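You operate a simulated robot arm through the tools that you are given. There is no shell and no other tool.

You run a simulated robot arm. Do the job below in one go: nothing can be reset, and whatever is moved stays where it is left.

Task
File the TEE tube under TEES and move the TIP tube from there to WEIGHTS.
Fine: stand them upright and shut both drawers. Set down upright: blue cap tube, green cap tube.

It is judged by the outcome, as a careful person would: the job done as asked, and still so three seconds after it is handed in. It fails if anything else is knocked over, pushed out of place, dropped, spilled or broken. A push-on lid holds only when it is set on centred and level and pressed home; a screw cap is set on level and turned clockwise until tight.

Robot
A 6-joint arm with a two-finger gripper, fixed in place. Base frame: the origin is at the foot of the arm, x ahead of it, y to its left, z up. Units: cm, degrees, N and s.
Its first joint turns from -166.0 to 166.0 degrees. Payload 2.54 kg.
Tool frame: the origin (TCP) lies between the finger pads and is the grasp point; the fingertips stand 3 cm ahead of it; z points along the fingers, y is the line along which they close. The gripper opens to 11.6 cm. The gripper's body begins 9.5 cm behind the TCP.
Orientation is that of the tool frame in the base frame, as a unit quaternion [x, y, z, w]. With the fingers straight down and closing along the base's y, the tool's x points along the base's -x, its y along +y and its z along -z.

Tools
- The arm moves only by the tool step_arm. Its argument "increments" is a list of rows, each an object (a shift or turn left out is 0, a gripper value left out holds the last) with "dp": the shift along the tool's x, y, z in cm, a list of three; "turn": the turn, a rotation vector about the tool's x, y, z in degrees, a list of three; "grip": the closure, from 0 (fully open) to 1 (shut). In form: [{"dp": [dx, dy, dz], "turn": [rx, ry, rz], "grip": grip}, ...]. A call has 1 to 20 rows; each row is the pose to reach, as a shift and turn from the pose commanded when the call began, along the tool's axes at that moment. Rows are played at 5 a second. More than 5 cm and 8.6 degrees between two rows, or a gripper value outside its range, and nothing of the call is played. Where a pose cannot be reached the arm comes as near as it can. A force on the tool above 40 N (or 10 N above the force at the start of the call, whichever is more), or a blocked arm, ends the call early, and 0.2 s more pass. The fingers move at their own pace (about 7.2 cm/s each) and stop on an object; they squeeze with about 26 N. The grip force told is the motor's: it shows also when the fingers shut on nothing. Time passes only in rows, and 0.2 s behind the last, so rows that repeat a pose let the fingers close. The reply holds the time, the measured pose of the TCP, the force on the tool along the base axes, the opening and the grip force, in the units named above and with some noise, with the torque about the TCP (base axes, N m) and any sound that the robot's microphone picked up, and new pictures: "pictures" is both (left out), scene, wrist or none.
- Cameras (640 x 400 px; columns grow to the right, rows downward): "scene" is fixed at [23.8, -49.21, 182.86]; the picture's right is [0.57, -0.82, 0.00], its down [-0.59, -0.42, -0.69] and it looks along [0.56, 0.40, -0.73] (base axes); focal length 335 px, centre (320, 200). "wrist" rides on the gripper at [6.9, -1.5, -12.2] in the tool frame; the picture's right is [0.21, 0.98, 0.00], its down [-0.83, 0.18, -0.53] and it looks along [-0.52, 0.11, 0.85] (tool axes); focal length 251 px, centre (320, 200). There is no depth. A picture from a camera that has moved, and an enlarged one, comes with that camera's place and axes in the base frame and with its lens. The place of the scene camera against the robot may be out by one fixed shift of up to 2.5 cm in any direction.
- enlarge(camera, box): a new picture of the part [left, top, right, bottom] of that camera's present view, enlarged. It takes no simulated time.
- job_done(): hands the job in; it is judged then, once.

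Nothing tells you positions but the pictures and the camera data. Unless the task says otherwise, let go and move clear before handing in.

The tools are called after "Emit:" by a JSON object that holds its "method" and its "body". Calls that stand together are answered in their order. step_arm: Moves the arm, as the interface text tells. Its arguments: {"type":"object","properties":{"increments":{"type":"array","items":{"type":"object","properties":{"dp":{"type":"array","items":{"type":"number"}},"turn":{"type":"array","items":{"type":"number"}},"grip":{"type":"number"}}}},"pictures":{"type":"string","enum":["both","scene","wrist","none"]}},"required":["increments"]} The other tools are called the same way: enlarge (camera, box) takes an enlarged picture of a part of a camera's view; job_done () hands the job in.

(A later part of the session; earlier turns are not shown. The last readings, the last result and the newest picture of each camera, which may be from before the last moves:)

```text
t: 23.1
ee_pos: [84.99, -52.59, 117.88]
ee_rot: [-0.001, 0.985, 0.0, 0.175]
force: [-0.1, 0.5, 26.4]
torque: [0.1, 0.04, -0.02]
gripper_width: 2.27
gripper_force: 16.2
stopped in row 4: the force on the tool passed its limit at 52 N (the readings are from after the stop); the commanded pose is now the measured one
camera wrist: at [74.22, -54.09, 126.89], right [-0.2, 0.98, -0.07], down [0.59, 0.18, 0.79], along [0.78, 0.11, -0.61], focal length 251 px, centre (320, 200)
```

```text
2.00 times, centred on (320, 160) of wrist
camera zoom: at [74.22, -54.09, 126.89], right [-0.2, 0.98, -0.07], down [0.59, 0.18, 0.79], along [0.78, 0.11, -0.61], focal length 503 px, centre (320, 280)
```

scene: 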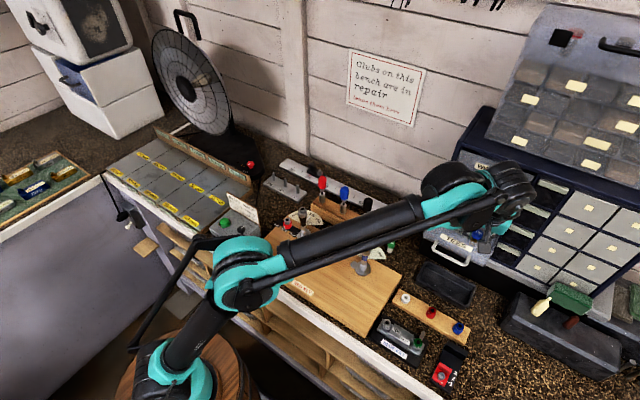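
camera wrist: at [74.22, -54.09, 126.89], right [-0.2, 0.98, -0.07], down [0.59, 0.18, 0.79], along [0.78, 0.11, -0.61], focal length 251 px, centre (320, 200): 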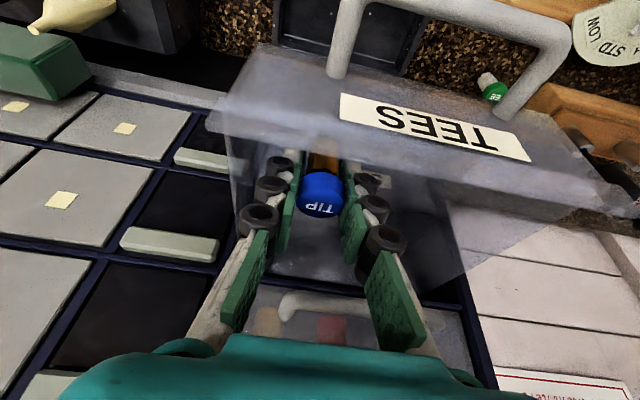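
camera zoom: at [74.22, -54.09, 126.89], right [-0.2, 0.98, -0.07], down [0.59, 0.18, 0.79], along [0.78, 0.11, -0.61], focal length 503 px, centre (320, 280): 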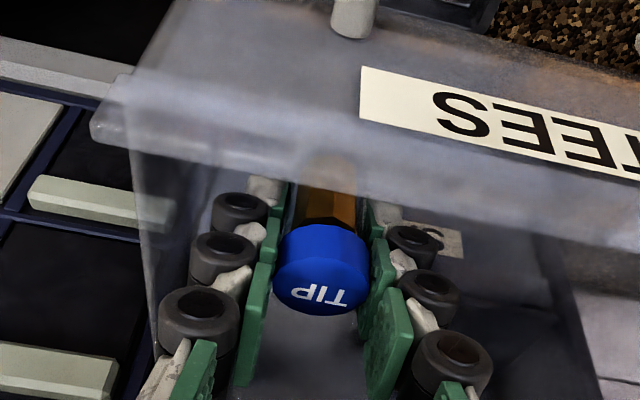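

Contact stopped the motion: the fingertips touched the drawer floor as the fingers closed on the cap (2.27 cm). I'll hold the grip and lift slightly to check the hold.

Emit:
{"method": "step_arm", "body": {"increments": [{"dp": [-0.1, 0, -0.28], "grip": 1.0}, {"dp": [-0.17, 0, -0.47]}, {"dp": [-0.17, 0, -0.47]}, {"dp": [-0.34, 0, -0.94]}, {"dp": [-0.34, 0, -0.94]}], "pictures": "wrist"}}

Emit:
{"method": "enlarge", "body": {"camera": "wrist", "box": [220, 60, 420, 260]}}

```text
t: 24.3
ee_pos: [84.98, -52.71, 118.47]
ee_rot: [0.0, 0.985, 0.001, 0.174]
force: [0.6, 0.1, -0.4]
torque: [0.01, -0.01, 0.03]
gripper_width: 2.23
gripper_force: 26.4
camera wrist: at [74.31, -54.22, 127.69], right [-0.2, 0.98, -0.07], down [0.59, 0.18, 0.78], along [0.78, 0.11, -0.62], focal length 251 px, centre (320, 200)
```

wrist: 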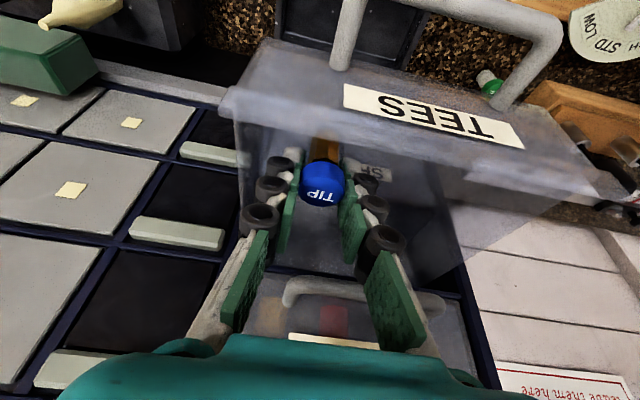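

```text
2.00 times, centred on (320, 160) of wrist
camera zoom: at [74.31, -54.22, 127.69], right [-0.2, 0.98, -0.07], down [0.59, 0.18, 0.78], along [0.78, 0.11, -0.62], focal length 503 px, centre (320, 280)
```

zoom: 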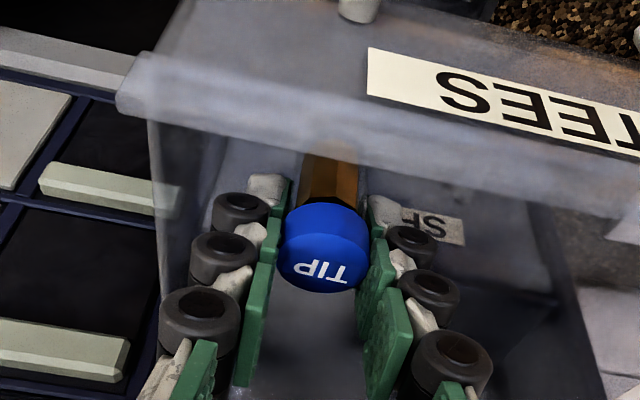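

The grip reads 26 N on 2.2 cm, but the cap shifted a little in the wrist view. I'll lift another 1.5 cm and check whether it rises with the gripper.

Emit:
{"method": "step_arm", "body": {"increments": [{"dp": [-0.17, 0, -0.47]}, {"dp": [-0.34, 0, -0.94]}, {"dp": [-0.51, 0, -1.41]}, {"dp": [-0.51, 0, -1.41]}]}}

Emit:
{"method": "enlarge", "body": {"camera": "wrist", "box": [220, 60, 420, 260]}}

Emit:
{"method": "enlarge", "body": {"camera": "scene", "box": [400, 160, 560, 280]}}

```text
t: 25.3
ee_pos: [84.91, -52.81, 120.1]
ee_rot: [-0.001, 0.985, 0.0, 0.174]
force: [0.2, -0.8, -0.8]
torque: [0.03, 0.01, 0.03]
gripper_width: 2.24
gripper_force: 26.0
camera wrist: at [74.32, -54.22, 129.22], right [-0.2, 0.98, -0.07], down [0.59, 0.18, 0.78], along [0.78, 0.11, -0.62], focal length 251 px, centre (320, 200)
```

scene: 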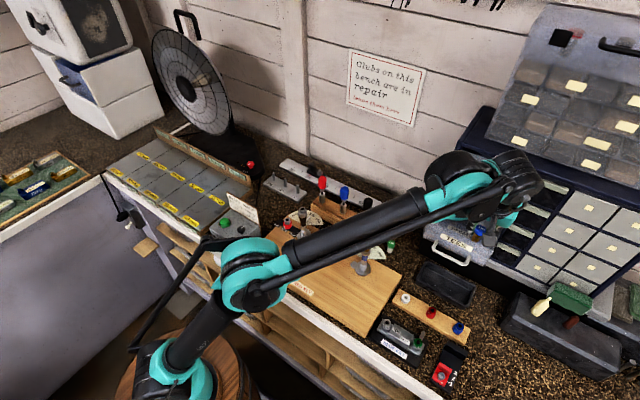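
wrist: 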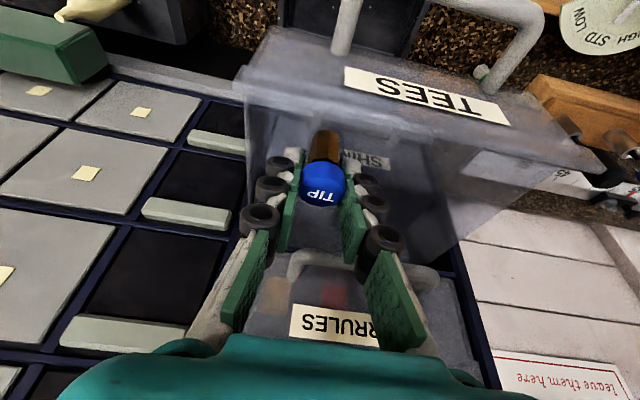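

```text
2.00 times, centred on (320, 160) of wrist
camera zoom: at [74.32, -54.22, 129.22], right [-0.2, 0.98, -0.07], down [0.59, 0.18, 0.78], along [0.78, 0.11, -0.62], focal length 503 px, centre (320, 280)
```

zoom: 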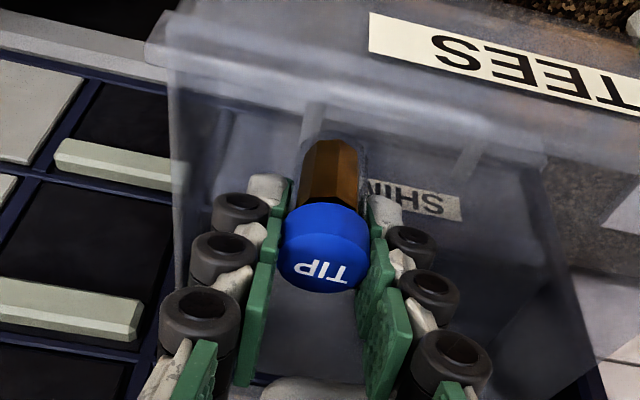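

```text
3.33 times, centred on (480, 220) of scene
camera zoom: at [23.8, -49.21, 182.86], right [0.57, -0.82, 0.0], down [-0.59, -0.42, -0.69], along [0.56, 0.4, -0.73], focal length 1117 px, centre (-213, 133)
```

zoom: 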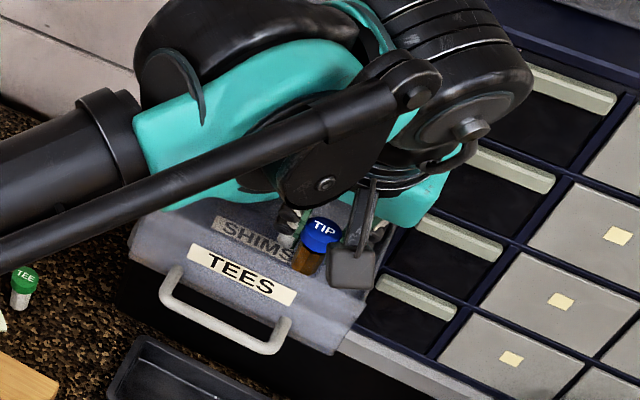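

TIP is lifted cleanly and held upright, with its base about 3.9 cm below the TCP. I'll raise it clear of the drawer front and carry it to a free spot over the wooden board near (66, -35.5).

Emit:
{"method": "step_arm", "body": {"increments": [{"dp": [-0.28, 0, -1.73]}, {"dp": [-0.57, 0, -3.46]}, {"dp": [-0.85, 0, -5.2]}, {"dp": [-1.14, 0, -6.93]}, {"dp": [1.1, 2.5, -7.74]}, {"dp": [3.32, 5, -8.55]}, {"dp": [5.55, 7.4, -9.36]}, {"dp": [7.78, 9.9, -10.17]}, {"dp": [10, 12.4, -10.98]}, {"dp": [12.2, 14.8, -11.8]}, {"dp": [14.46, 17.3, -12.6]}, {"dp": [14.46, 17.3, -12.6]}]}}

Emit:
{"method": "enlarge", "body": {"camera": "wrist", "box": [220, 60, 420, 260]}}

```text
t: 27.9
ee_pos: [66.98, -35.27, 127.03]
ee_rot: [0.0, 0.985, 0.0, 0.175]
force: [0.1, 0.6, 0.1]
torque: [-0.02, 0.01, -0.01]
gripper_width: 2.19
gripper_force: 26.4
camera wrist: at [56.3, -36.82, 136.11], right [-0.2, 0.98, -0.07], down [0.59, 0.18, 0.78], along [0.78, 0.11, -0.62], focal length 251 px, centre (320, 200)
```

scene: 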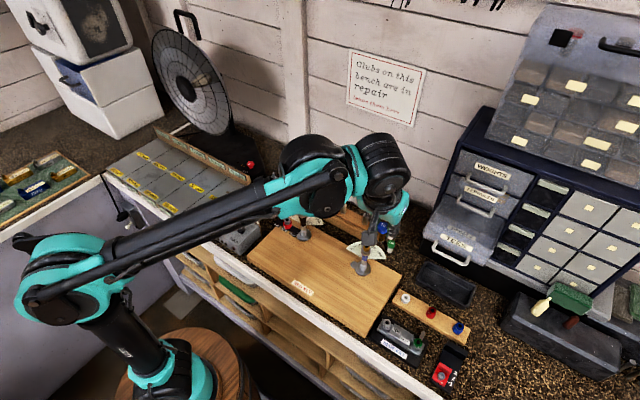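
wrist: 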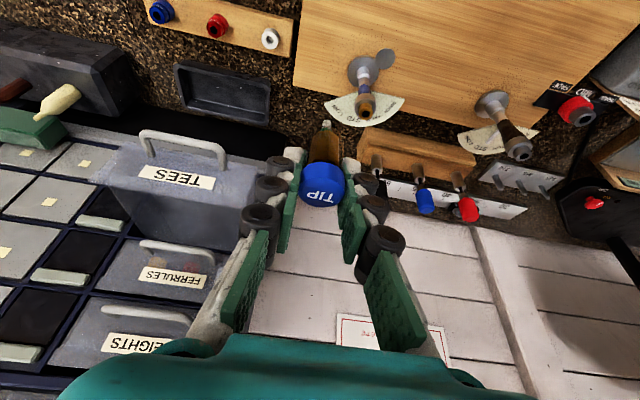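

```text
2.00 times, centred on (320, 160) of wrist
camera zoom: at [56.3, -36.82, 136.11], right [-0.2, 0.98, -0.07], down [0.59, 0.18, 0.78], along [0.78, 0.11, -0.62], focal length 503 px, centre (320, 280)
```

zoom: 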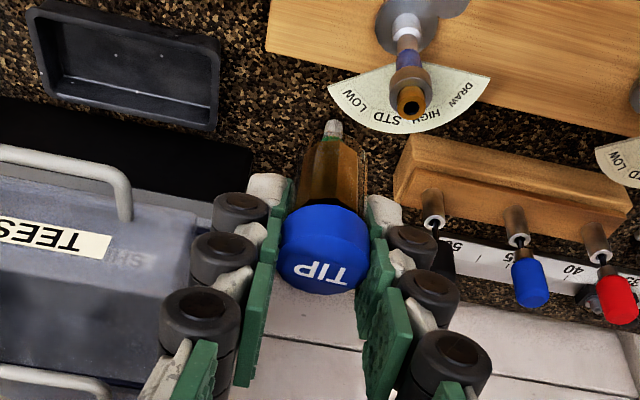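

TIP hangs securely; the TEE tube is visible beyond it. I'll lower it straight down over the board, stopping a little above the estimated surface.

Emit:
{"method": "step_arm", "body": {"increments": [{"dp": [1.2, 0, 3.29]}, {"dp": [2.39, 0, 6.58]}, {"dp": [3.59, 0, 9.87]}, {"dp": [4.79, 0, 13.16]}, {"dp": [5.99, 0, 16.45]}, {"dp": [7.18, 0, 19.74]}, {"dp": [8.2, 0, 22.56]}, {"dp": [8.89, 0, 24.44]}, {"dp": [8.89, 0, 24.44]}]}}

Emit:
{"method": "enlarge", "body": {"camera": "scene", "box": [300, 210, 440, 330]}}

Emit:
{"method": "enlarge", "body": {"camera": "wrist", "box": [220, 60, 420, 260]}}

```text
t: 29.4
ee_pos: [67.01, -35.83, 105.4]
ee_rot: [0.003, 0.985, -0.004, 0.174]
force: [-2.9, -11.2, -1.6]
torque: [-0.05, -0.03, 0.05]
gripper_width: 2.22
gripper_force: 25.9
stopped in row 7: the force on the tool passed its limit at 43 N (the readings are from after the stop); the commanded pose is now the measured one
camera wrist: at [56.36, -37.26, 114.52], right [-0.2, 0.98, -0.08], down [0.59, 0.18, 0.78], along [0.78, 0.11, -0.62], focal length 251 px, centre (320, 200)
```

scene: 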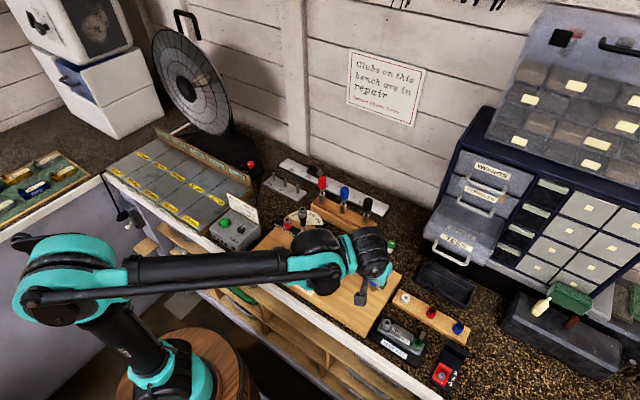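
wrist: 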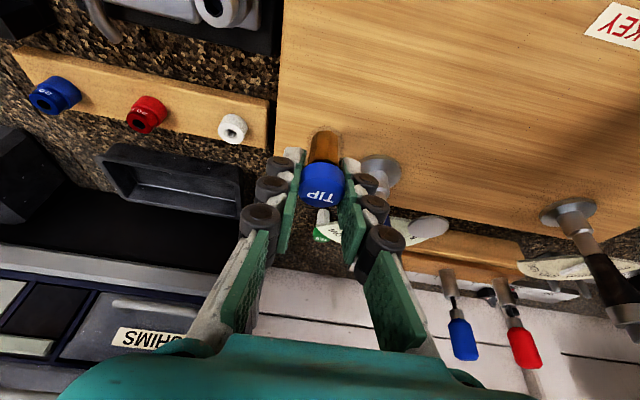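

```text
3.33 times, centred on (370, 270) of scene
camera zoom: at [23.8, -49.21, 182.86], right [0.57, -0.82, 0.0], down [-0.59, -0.42, -0.69], along [0.56, 0.4, -0.73], focal length 1117 px, centre (153, -33)
```

zoom: 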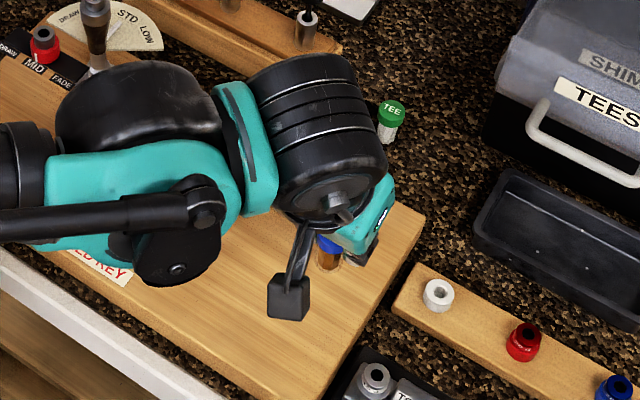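

```text
2.00 times, centred on (320, 160) of wrist
camera zoom: at [56.36, -37.26, 114.52], right [-0.2, 0.98, -0.08], down [0.59, 0.18, 0.78], along [0.78, 0.11, -0.62], focal length 503 px, centre (320, 280)
```

zoom: 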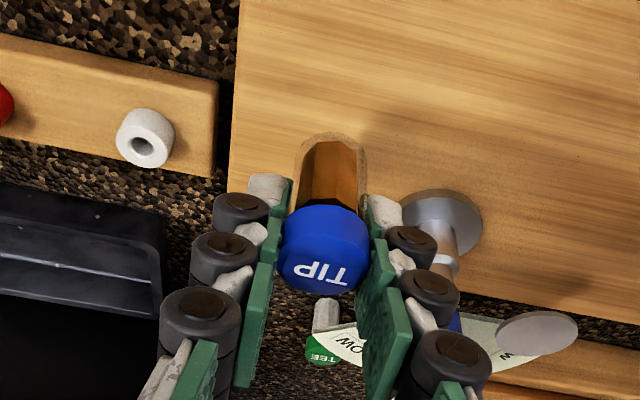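

Something on the +y side touched the gripper near TCP height: a small grey disc beside the club that stands near (67, -29.7, 106.5). I'll back off sideways and up, then check that nothing moved.

Emit:
{"method": "step_arm", "body": {"increments": [{"dp": [0, -0.7, 0]}, {"dp": [0, -1.5, 0]}, {"dp": [-0.7, -1.7, -1.9]}, {"dp": [-1.5, -2, -4]}, {"dp": [-2.7, -2.5, -7.5]}, {"dp": [-3.9, -3, -11]}, {"dp": [-5, -3, -14]}, {"dp": [-5, -3, -14]}]}}

Emit:
{"method": "enlarge", "body": {"camera": "wrist", "box": [300, 0, 480, 130]}}

Emit:
{"method": "enlarge", "body": {"camera": "scene", "box": [300, 210, 440, 330]}}

```text
t: 31.2
ee_pos: [66.79, -38.77, 120.24]
ee_rot: [0.002, 0.985, -0.002, 0.175]
force: [0.4, -0.3, -0.1]
torque: [-0.01, 0.0, 0.01]
gripper_width: 2.24
gripper_force: 25.8
camera wrist: at [56.19, -40.04, 129.35], right [-0.2, 0.98, -0.08], down [0.59, 0.18, 0.78], along [0.78, 0.11, -0.62], focal length 251 px, centre (320, 200)
```

scene: 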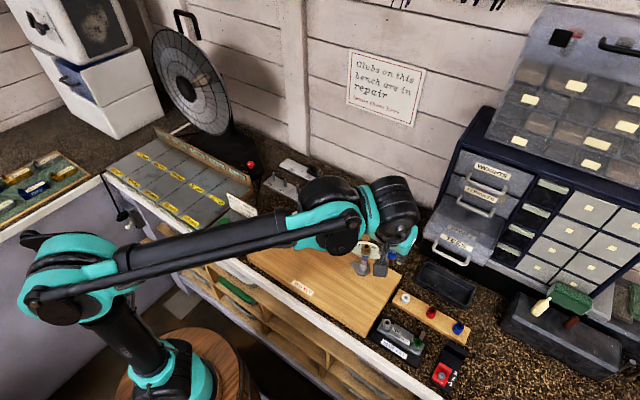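
wrist: 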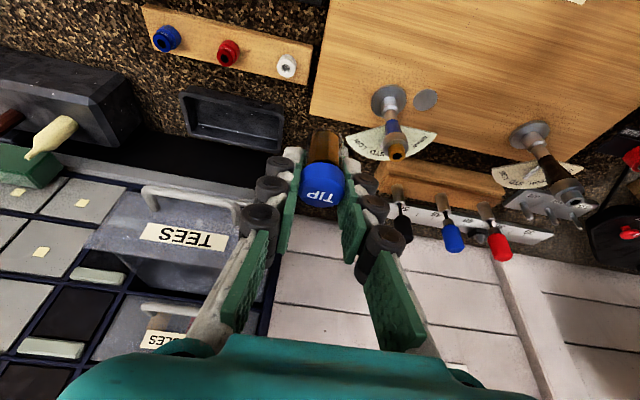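

```text
3.08 times, centred on (390, 65) of wrist
camera zoom: at [56.19, -40.04, 129.35], right [-0.2, 0.98, -0.08], down [0.59, 0.18, 0.78], along [0.78, 0.11, -0.62], focal length 774 px, centre (105, 615)
```

zoom: 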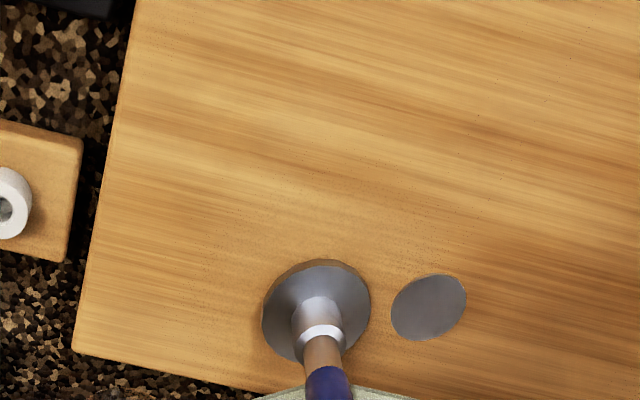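

```text
3.33 times, centred on (370, 270) of scene
camera zoom: at [23.8, -49.21, 182.86], right [0.57, -0.82, 0.0], down [-0.59, -0.42, -0.69], along [0.56, 0.4, -0.73], focal length 1117 px, centre (153, -33)
```

zoom: 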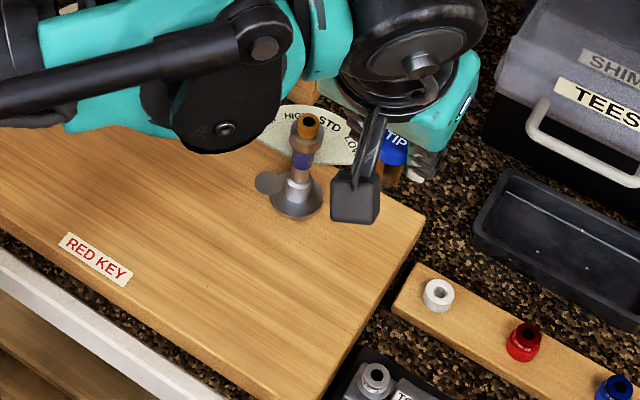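

The disc and club look unmoved. I'll use a spot further away on the board, near (63, -37), and lower TIP there in careful stages.

Emit:
{"method": "step_arm", "body": {"increments": [{"dp": [2.73, 1.77, -0.99]}, {"dp": [4.1, 1.77, 2.77]}, {"dp": [5.5, 1.77, 6.6]}, {"dp": [6.9, 1.77, 10.48]}, {"dp": [6.9, 1.77, 10.48]}]}}

Emit:
{"method": "enlarge", "body": {"camera": "scene", "box": [300, 220, 440, 340]}}

```text
t: 32.4
ee_pos: [63.92, -36.88, 108.06]
ee_rot: [0.001, 0.985, -0.003, 0.175]
force: [0.2, 0.2, -0.1]
torque: [0.03, 0.0, -0.02]
gripper_width: 2.23
gripper_force: 26.7
camera wrist: at [53.32, -38.22, 117.16], right [-0.2, 0.98, -0.08], down [0.59, 0.18, 0.78], along [0.78, 0.11, -0.62], focal length 251 px, centre (320, 200)
```

scene: 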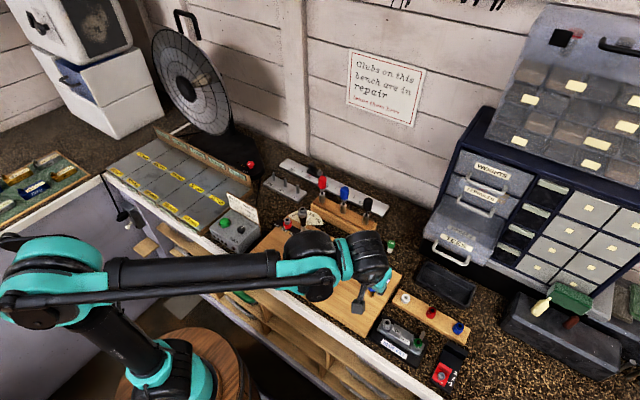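
wrist: 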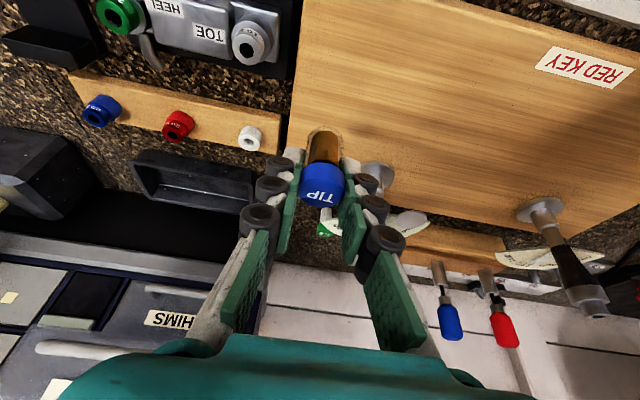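

```text
3.33 times, centred on (370, 280) of scene
camera zoom: at [23.8, -49.21, 182.86], right [0.57, -0.82, 0.0], down [-0.59, -0.42, -0.69], along [0.56, 0.4, -0.73], focal length 1117 px, centre (153, -67)
```

zoom: 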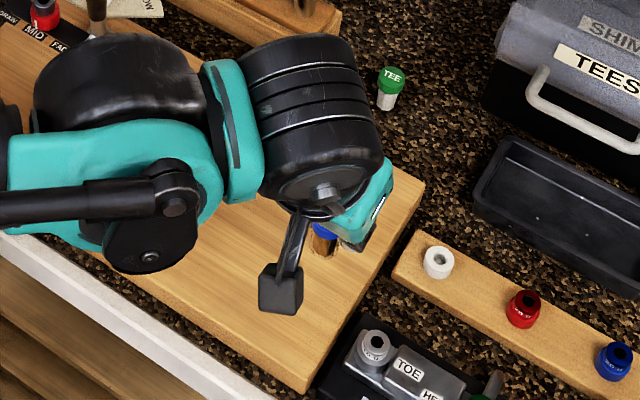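

All clear around the spot. I'll continue straight down toward the board.

Emit:
{"method": "step_arm", "body": {"increments": [{"dp": [0.68, 0, 1.88]}, {"dp": [1.37, 0, 3.76]}, {"dp": [2.05, 0, 5.64]}, {"dp": [2.6, 0, 7.1]}, {"dp": [2.74, 0, 7.52]}, {"dp": [2.74, 0, 7.52]}]}}

Emit:
{"method": "enlarge", "body": {"camera": "scene", "box": [300, 220, 440, 340]}}

Emit:
{"method": "enlarge", "body": {"camera": "wrist", "box": [220, 60, 420, 260]}}

```text
t: 33.8
ee_pos: [64.05, -37.02, 100.03]
ee_rot: [0.003, 0.985, -0.003, 0.174]
force: [0.0, 1.1, 0.0]
torque: [0.02, 0.01, 0.01]
gripper_width: 2.23
gripper_force: 25.9
camera wrist: at [53.42, -38.4, 109.17], right [-0.2, 0.98, -0.08], down [0.59, 0.18, 0.78], along [0.78, 0.11, -0.62], focal length 251 px, centre (320, 200)
```

scene: 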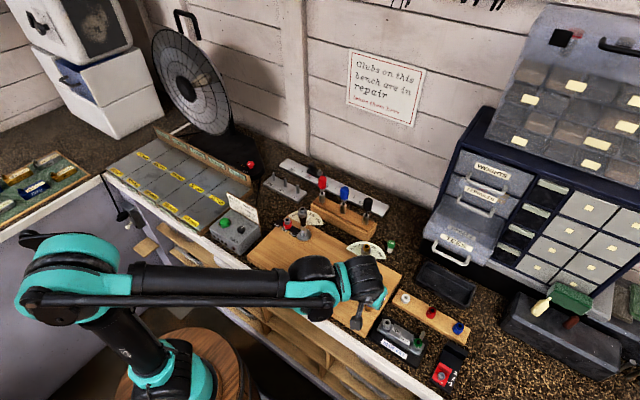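
wrist: 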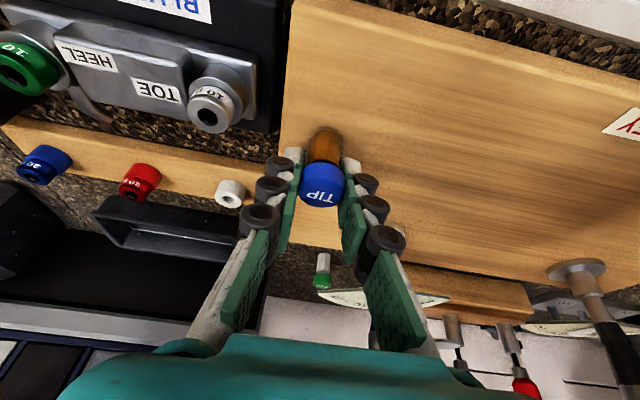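

```text
3.33 times, centred on (370, 280) of scene
camera zoom: at [23.8, -49.21, 182.86], right [0.57, -0.82, 0.0], down [-0.59, -0.42, -0.69], along [0.56, 0.4, -0.73], focal length 1117 px, centre (153, -67)
```

zoom: 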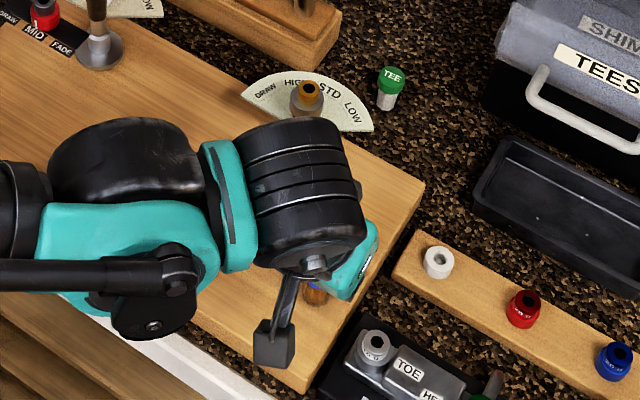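

```text
2.00 times, centred on (320, 160) of wrist
camera zoom: at [53.42, -38.4, 109.17], right [-0.2, 0.98, -0.08], down [0.59, 0.18, 0.78], along [0.78, 0.11, -0.62], focal length 503 px, centre (320, 280)
```

zoom: 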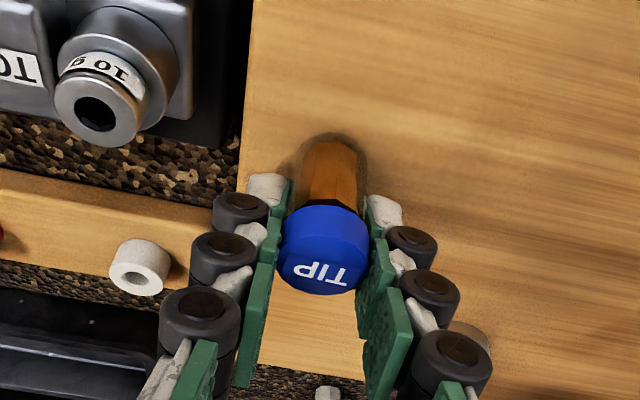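

TIP hangs just above the board about 3 cm from its edge, with clear space on both sides. I'll creep down and feel for contact.

Emit:
{"method": "step_arm", "body": {"increments": [{"dp": [0.1, 0, 0.28]}, {"dp": [0.2, 0, 0.56]}, {"dp": [0.27, 0, 0.75]}, {"dp": [0.34, 0, 0.94]}, {"dp": [0.34, 0, 0.94]}], "pictures": "none"}}

```text
t: 34.9
ee_pos: [64.13, -36.96, 99.22]
ee_rot: [0.002, 0.985, -0.003, 0.175]
force: [-4.8, 2.8, 16.3]
torque: [0.15, 0.25, 0.02]
gripper_width: 2.19
gripper_force: 26.2
stopped in row 5: the force on the tool passed its limit at 42 N (the readings are from after the stop); the commanded pose is now the measured one
```

TIP is on the board. I'll ease off slightly and open the fingers.

Emit:
{"method": "step_arm", "body": {"increments": [{"dp": [-0.03, 0, -0.09]}, {"dp": [-0.03, 0, -0.09]}, {"dp": [-0.03, 0, -0.09], "grip": 0.68}, {"dp": [-0.03, 0, -0.09]}, {"dp": [-0.03, 0, -0.09]}, {"dp": [-0.03, 0, -0.09]}]}}

Emit:
{"method": "enlarge", "body": {"camera": "wrist", "box": [220, 60, 420, 260]}}

```text
t: 36.3
ee_pos: [64.06, -37.12, 99.21]
ee_rot: [0.002, 0.984, -0.004, 0.175]
force: [-0.6, -0.3, 1.4]
torque: [0.02, 0.01, 0.03]
gripper_width: 3.66
gripper_force: 0.0
camera wrist: at [53.45, -38.38, 108.31], right [-0.2, 0.98, -0.08], down [0.59, 0.18, 0.78], along [0.78, 0.11, -0.61], focal length 251 px, centre (320, 200)
```

scene: 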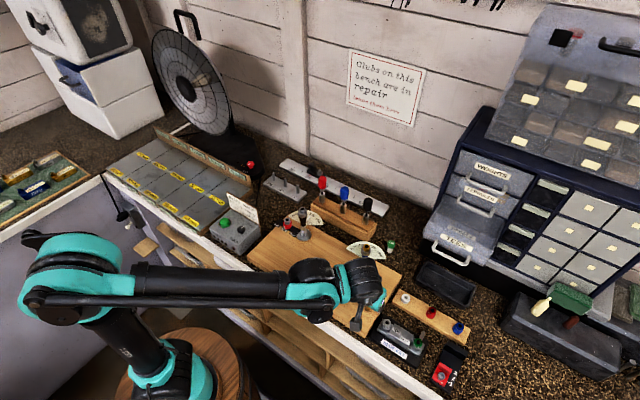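
wrist: 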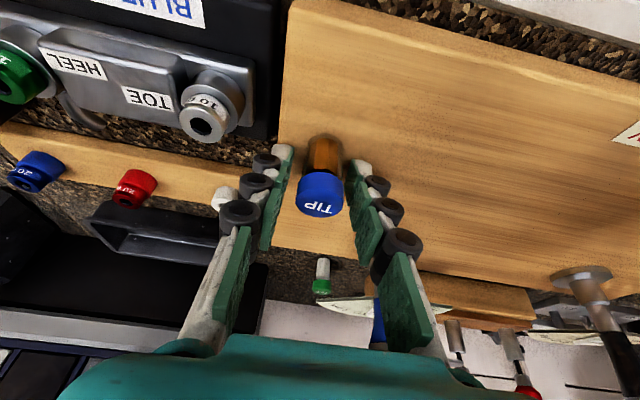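

```text
2.00 times, centred on (320, 160) of wrist
camera zoom: at [53.45, -38.38, 108.31], right [-0.2, 0.98, -0.08], down [0.59, 0.18, 0.78], along [0.78, 0.11, -0.61], focal length 503 px, centre (320, 280)
```

zoom: 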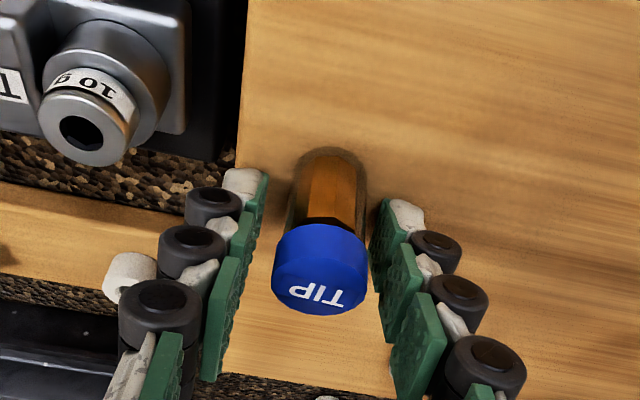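

TIP stands upright on the board, released. I'll rise straight up, then move to view the TEE tube, club and disc from above.

Emit:
{"method": "step_arm", "body": {"increments": [{"dp": [-0.6, 0, -1.65], "turn": [-0.1, 0, 0]}, {"dp": [-1.71, 0, -4.7], "turn": [-0.2, 0, -0.1]}, {"dp": [-3.08, 0, -8.46], "turn": [-0.4, 0, -0.1]}, {"dp": [-4.79, 0, -13.16], "turn": [-0.49, 0, -0.14]}, {"dp": [-7.6, 0.3, -15], "turn": [-0.49, 0, -0.14]}, {"dp": [-10.4, 0.6, -16.9], "turn": [-0.49, 0, -0.14]}, {"dp": [-13.2, 0.9, -18.8], "turn": [-0.49, 0, -0.14]}, {"dp": [-16, 1.1, -20.6], "turn": [-0.49, 0, -0.14]}, {"dp": [-16, 1.1, -20.6], "turn": [-0.49, 0, -0.14]}]}}

Emit:
{"method": "enlarge", "body": {"camera": "wrist", "box": [240, 20, 460, 170]}}

Emit:
{"method": "enlarge", "body": {"camera": "scene", "box": [300, 220, 440, 340]}}

```text
t: 38.3
ee_pos: [72.08, -35.61, 124.27]
ee_rot: [0.0, 0.984, 0.001, 0.175]
force: [0.1, -0.8, -0.4]
torque: [-0.02, 0.02, 0.01]
gripper_width: 3.71
gripper_force: 0.1
camera wrist: at [61.44, -37.14, 133.25], right [-0.2, 0.98, -0.07], down [0.59, 0.18, 0.79], along [0.78, 0.12, -0.61], focal length 251 px, centre (320, 200)
```

scene: 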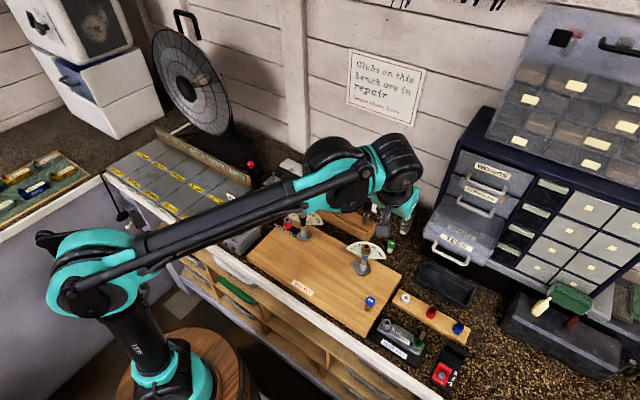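
wrist: 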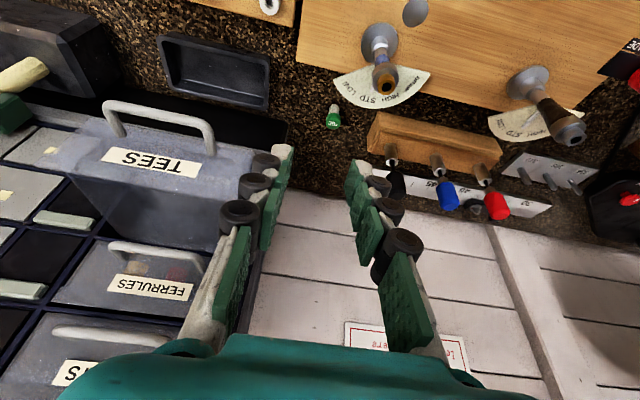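

```text
2.67 times, centred on (350, 95) of wrist
camera zoom: at [61.44, -37.14, 133.25], right [-0.2, 0.98, -0.07], down [0.59, 0.18, 0.79], along [0.78, 0.12, -0.61], focal length 670 px, centre (240, 480)
```

zoom: 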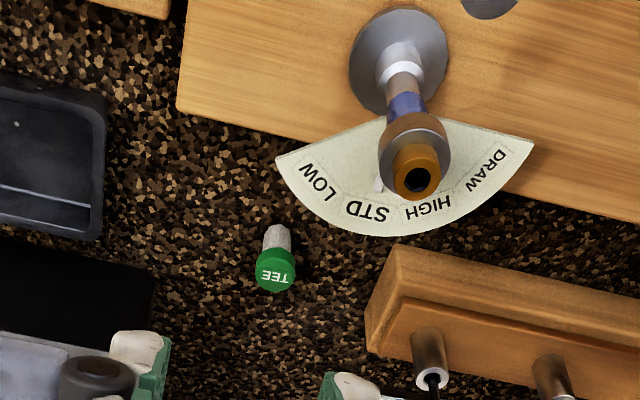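

```text
3.33 times, centred on (370, 280) of scene
camera zoom: at [23.8, -49.21, 182.86], right [0.57, -0.82, 0.0], down [-0.59, -0.42, -0.69], along [0.56, 0.4, -0.73], focal length 1117 px, centre (153, -67)
```

zoom: 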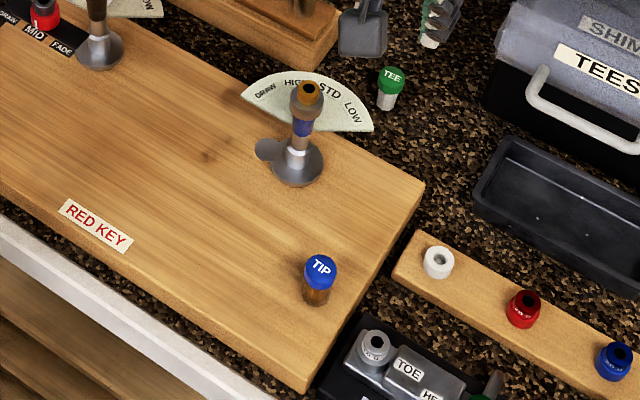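

TIP is standing well and the club and disc are where they were. Next is the TEE tube at about (86, -32.6), cap top z≈97. I'll move in above it.

Emit:
{"method": "step_arm", "body": {"increments": [{"dp": [-0.9, 0.7, 3.7]}, {"dp": [-1.6, 1.3, 7.4]}, {"dp": [-2.3, 1.9, 11.1]}, {"dp": [-3, 2.5, 14.8]}, {"dp": [-3.74, 3.0, 18.4]}, {"dp": [-3.74, 3.0, 18.4]}]}}

Emit:
{"method": "enlarge", "body": {"camera": "wrist", "box": [220, 40, 420, 240]}}

Emit:
{"method": "enlarge", "body": {"camera": "scene", "box": [320, 160, 460, 290]}}

```text
t: 39.7
ee_pos: [81.99, -32.7, 108.14]
ee_rot: [-0.001, 0.985, 0.001, 0.175]
force: [0.2, 0.0, -0.3]
torque: [-0.02, 0.0, -0.04]
gripper_width: 3.7
gripper_force: 0.1
camera wrist: at [71.33, -34.26, 117.23], right [-0.2, 0.98, -0.07], down [0.59, 0.18, 0.79], along [0.78, 0.12, -0.61], focal length 251 px, centre (320, 200)
```

scene: 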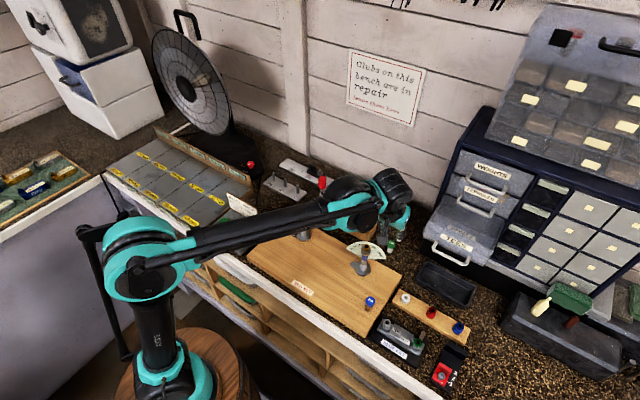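
wrist: 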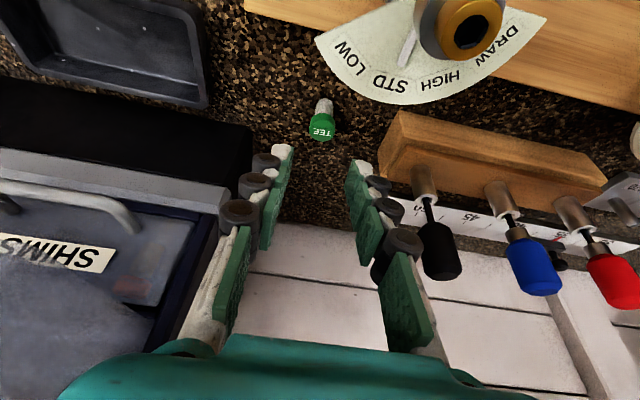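

```text
2.00 times, centred on (320, 140) of wrist
camera zoom: at [71.33, -34.26, 117.23], right [-0.2, 0.98, -0.07], down [0.59, 0.18, 0.79], along [0.78, 0.12, -0.61], focal length 503 px, centre (320, 320)
```

zoom: 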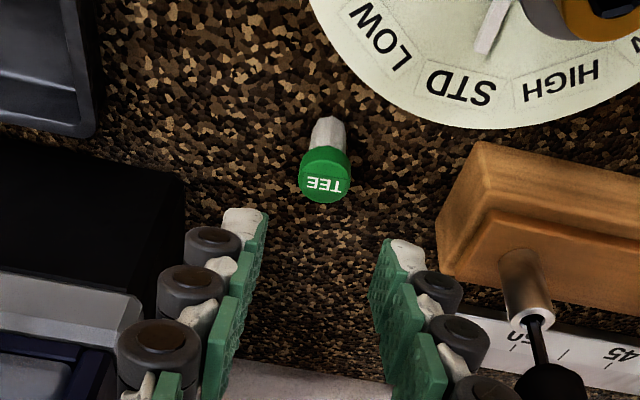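

```text
3.08 times, centred on (390, 225) of scene
camera zoom: at [23.8, -49.21, 182.86], right [0.57, -0.82, 0.0], down [-0.59, -0.42, -0.69], along [0.56, 0.4, -0.73], focal length 1031 px, centre (105, 123)
```

zoom: 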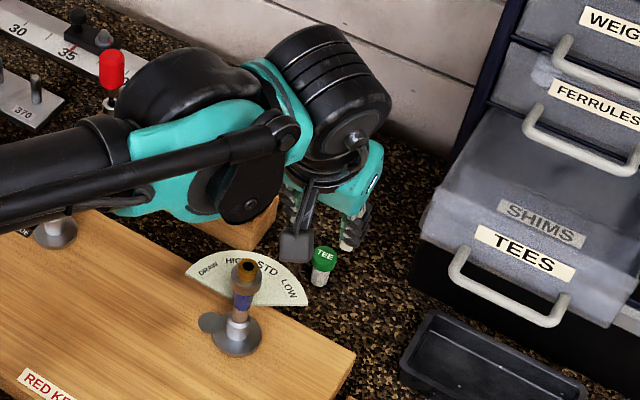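

The dial plate is well in front of the tube. Using the tube's apparent size, I place it at (85.2, -32.6) with cap top z≈98.4. I'll reduce the tilt to 10° so the wrist camera stays clear of the dial, and move over it.

Emit:
{"method": "step_arm", "body": {"increments": [{"dp": [-0.6, 0, 1.0], "turn": [0, 3.4, 0]}, {"dp": [-1.2, 0.1, 2.0], "turn": [0, 6.8, 0]}, {"dp": [-1.82, 0.1, 2.9], "turn": [0, 10, 0]}, {"dp": [-1.82, 0.1, 2.9], "turn": [0, 10, 0]}]}}

Emit:
{"method": "enlarge", "body": {"camera": "wrist", "box": [220, 40, 420, 240]}}

Emit:
{"method": "enlarge", "body": {"camera": "scene", "box": [320, 160, 460, 290]}}

```text
t: 40.7
ee_pos: [84.65, -32.77, 106.07]
ee_rot: [0.0, 0.996, 0.0, 0.088]
force: [0.2, -0.2, -0.1]
torque: [0.0, -0.02, 0.04]
gripper_width: 3.73
gripper_force: 0.0
camera wrist: at [75.69, -34.21, 116.79], right [-0.21, 0.98, -0.04], down [0.72, 0.18, 0.67], along [0.66, 0.12, -0.74], focal length 251 px, centre (320, 200)
```

scene: 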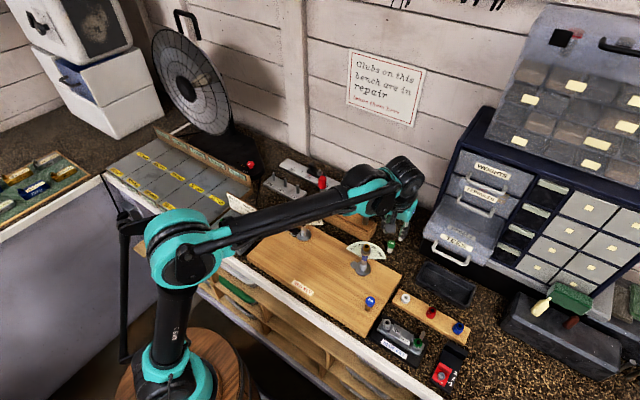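
wrist: 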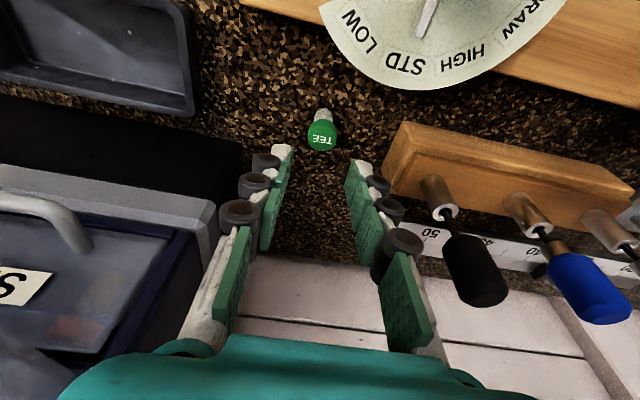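

```text
2.00 times, centred on (320, 140) of wrist
camera zoom: at [75.69, -34.21, 116.79], right [-0.21, 0.98, -0.04], down [0.72, 0.18, 0.67], along [0.66, 0.12, -0.74], focal length 503 px, centre (320, 320)
```

zoom: 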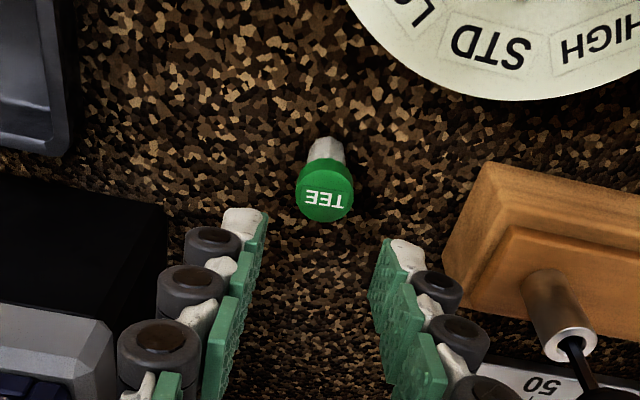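

```text
3.08 times, centred on (390, 225) of scene
camera zoom: at [23.8, -49.21, 182.86], right [0.57, -0.82, 0.0], down [-0.59, -0.42, -0.69], along [0.56, 0.4, -0.73], focal length 1031 px, centre (105, 123)
```

zoom: 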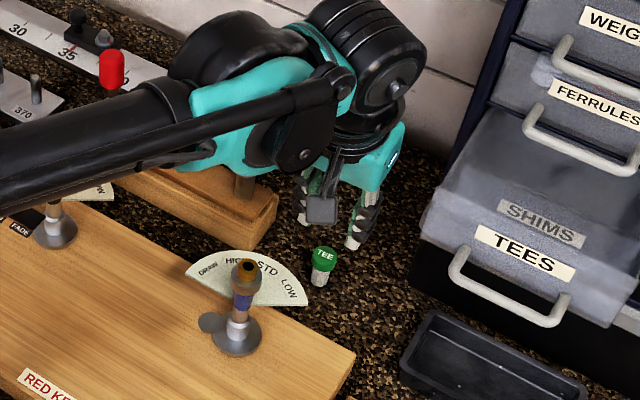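

Two views agree on TEE at (85.4, -32.6), cap top z≈98.2, and the fingers straddle it. I'll descend partway and recheck.

Emit:
{"method": "step_arm", "body": {"increments": [{"dp": [0.2, 0.1, 1.8]}, {"dp": [0.4, 0.15, 3.6]}, {"dp": [0.5, 0.17, 5.3]}, {"dp": [0.5, 0.17, 5.3]}]}}

Emit:
{"method": "enlarge", "body": {"camera": "wrist", "box": [220, 40, 420, 240]}}

Emit:
{"method": "enlarge", "body": {"camera": "scene", "box": [320, 160, 460, 290]}}

```text
t: 41.7
ee_pos: [85.01, -32.6, 100.62]
ee_rot: [0.0, 0.996, 0.001, 0.088]
force: [-0.5, -0.3, -0.7]
torque: [-0.03, -0.03, 0.02]
gripper_width: 3.7
gripper_force: 0.0
camera wrist: at [76.16, -34.04, 111.43], right [-0.21, 0.98, -0.04], down [0.72, 0.18, 0.67], along [0.66, 0.12, -0.74], focal length 251 px, centre (320, 200)
```

scene: 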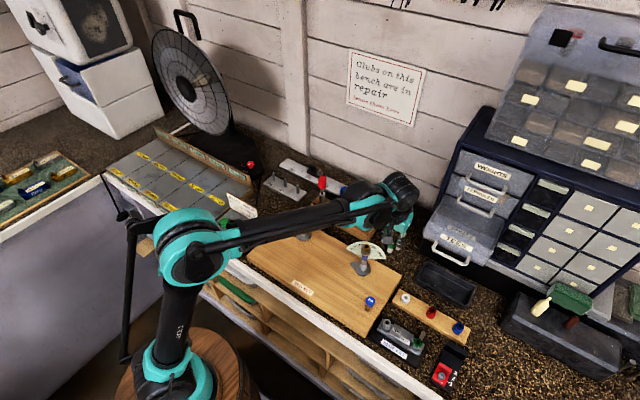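
wrist: 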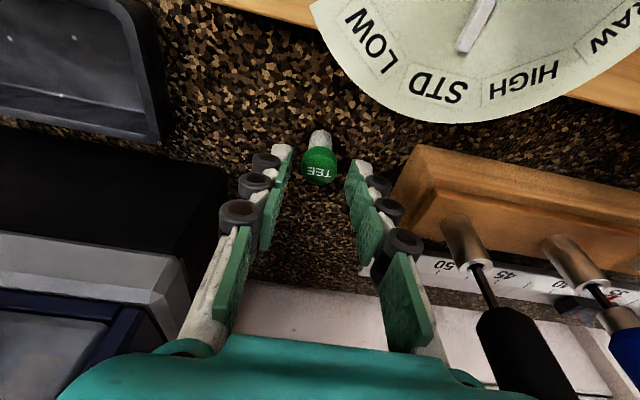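

```text
2.00 times, centred on (320, 140) of wrist
camera zoom: at [76.16, -34.04, 111.43], right [-0.21, 0.98, -0.04], down [0.72, 0.18, 0.67], along [0.66, 0.12, -0.74], focal length 503 px, centre (320, 320)
```

zoom: 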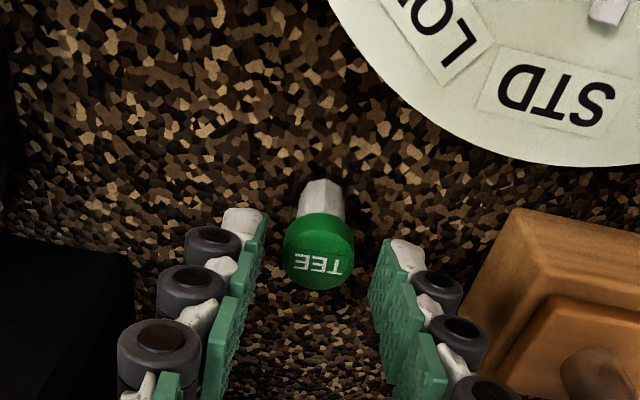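

```text
3.08 times, centred on (390, 225) of scene
camera zoom: at [23.8, -49.21, 182.86], right [0.57, -0.82, 0.0], down [-0.59, -0.42, -0.69], along [0.56, 0.4, -0.73], focal length 1031 px, centre (105, 123)
```

zoom: 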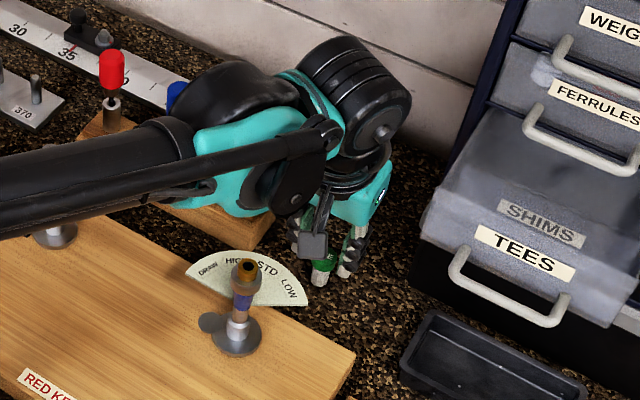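

Aligned: cap at (85.6, -32.6), top ≈97.8. I'll go down the last 3 cm and close.

Emit:
{"method": "step_arm", "body": {"increments": [{"dp": [0, 0, 1.2]}, {"dp": [0, 0, 2.2]}, {"dp": [0, 0, 2.9]}, {"dp": [0, 0, 2.9]}, {"dp": [0, 0, 2.9], "grip": 1.0}, {"dp": [0, 0, 2.9]}, {"dp": [0, 0, 2.9]}, {"dp": [0, 0, 2.9]}]}}

Emit:
{"method": "enlarge", "body": {"camera": "wrist", "box": [220, 40, 420, 240]}}

```text
t: 43.5
ee_pos: [85.62, -32.61, 97.83]
ee_rot: [0.001, 0.996, 0.001, 0.089]
force: [-0.2, 0.4, 0.8]
torque: [0.0, -0.01, 0.01]
gripper_width: 2.29
gripper_force: 25.7
camera wrist: at [76.64, -34.03, 108.63], right [-0.21, 0.98, -0.04], down [0.72, 0.18, 0.67], along [0.66, 0.12, -0.74], focal length 251 px, centre (320, 200)
```

scene: 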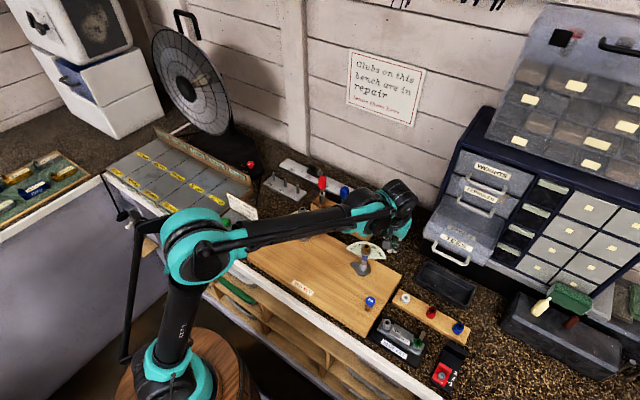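
wrist: 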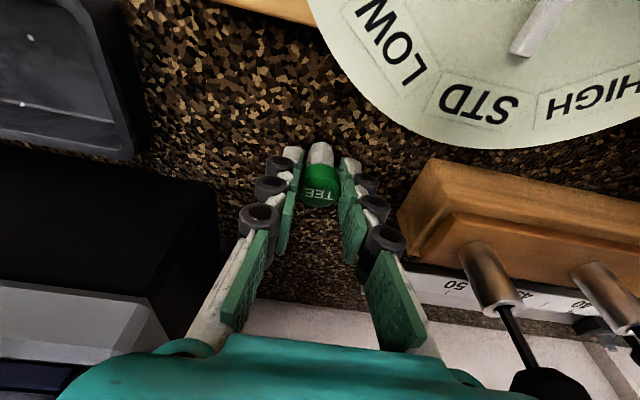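

```text
2.00 times, centred on (320, 140) of wrist
camera zoom: at [76.64, -34.03, 108.63], right [-0.21, 0.98, -0.04], down [0.72, 0.18, 0.67], along [0.66, 0.12, -0.74], focal length 503 px, centre (320, 320)
```

zoom: 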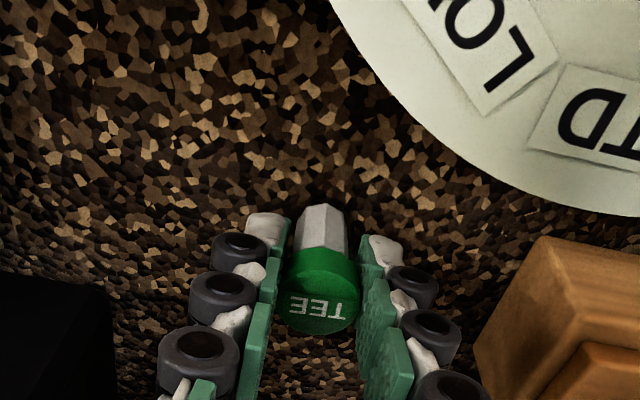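

TEE is gripped squarely (2.29 cm, 26 N), base about 4.75 cm below the TCP. I'll lift it straight up to clear height.

Emit:
{"method": "step_arm", "body": {"increments": [{"dp": [-0.17, 0, -0.98]}, {"dp": [-0.7, 0, -3.94]}, {"dp": [-1.39, 0, -7.88]}, {"dp": [-2.0, 0, -11.8]}, {"dp": [-2.2, 0, -15.8]}, {"dp": [-2.4, 0, -19.8]}, {"dp": [-2.6, 0, -23.8]}, {"dp": [-2.8, 0, -27.8]}, {"dp": [-3.04, 0, -32.2]}, {"dp": [-3.04, 0, -32.2]}]}}

Emit:
{"method": "enlarge", "body": {"camera": "scene", "box": [320, 160, 460, 290]}}

Emit:
{"method": "enlarge", "body": {"camera": "wrist", "box": [220, 40, 420, 240]}}

```text
t: 45.7
ee_pos: [82.98, -32.62, 130.58]
ee_rot: [0.0, 0.996, 0.001, 0.088]
force: [0.0, -0.2, -0.4]
torque: [0.02, 0.01, 0.02]
gripper_width: 2.29
gripper_force: 26.0
camera wrist: at [74.12, -34.06, 141.28], right [-0.21, 0.98, -0.04], down [0.72, 0.18, 0.67], along [0.66, 0.12, -0.74], focal length 251 px, centre (320, 200)
```

scene: 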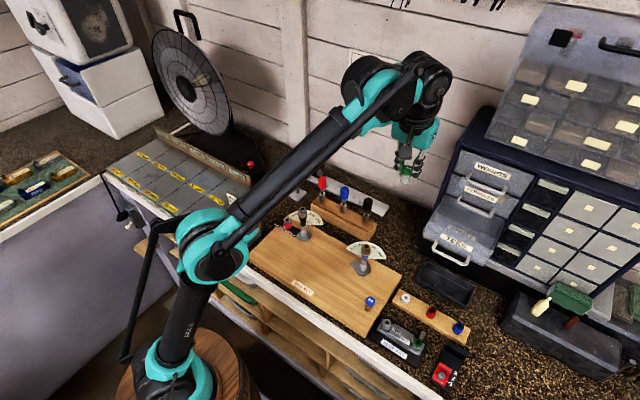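
wrist: 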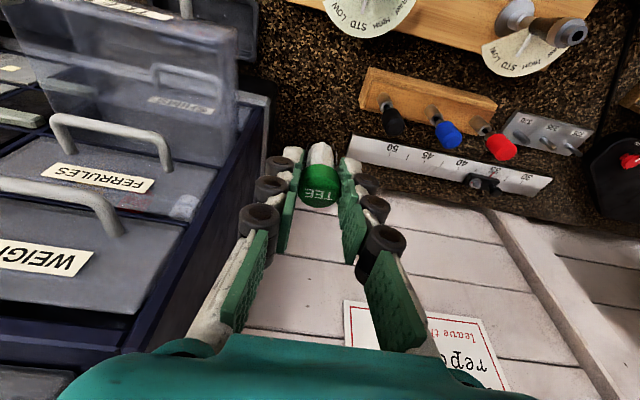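

```text
3.08 times, centred on (390, 225) of scene
camera zoom: at [23.8, -49.21, 182.86], right [0.57, -0.82, 0.0], down [-0.59, -0.42, -0.69], along [0.56, 0.4, -0.73], focal length 1031 px, centre (105, 123)
```

zoom: 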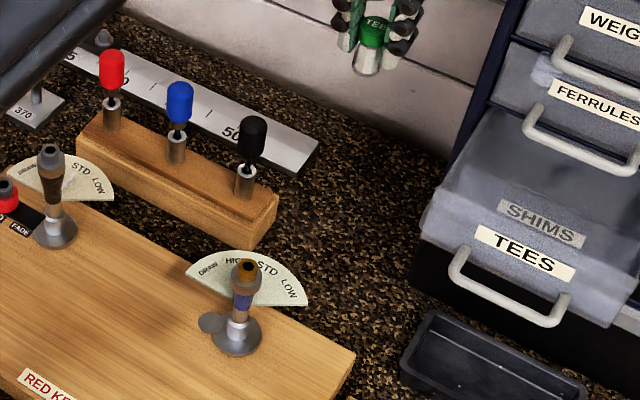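

```text
2.00 times, centred on (320, 140) of wrist
camera zoom: at [74.12, -34.06, 141.28], right [-0.21, 0.98, -0.04], down [0.72, 0.18, 0.67], along [0.66, 0.12, -0.74], focal length 503 px, centre (320, 320)
```

zoom: 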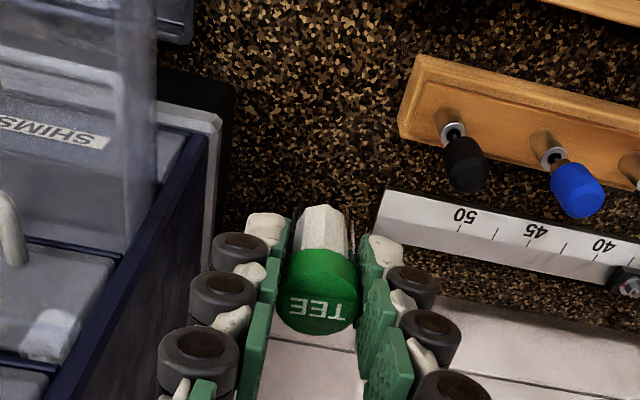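

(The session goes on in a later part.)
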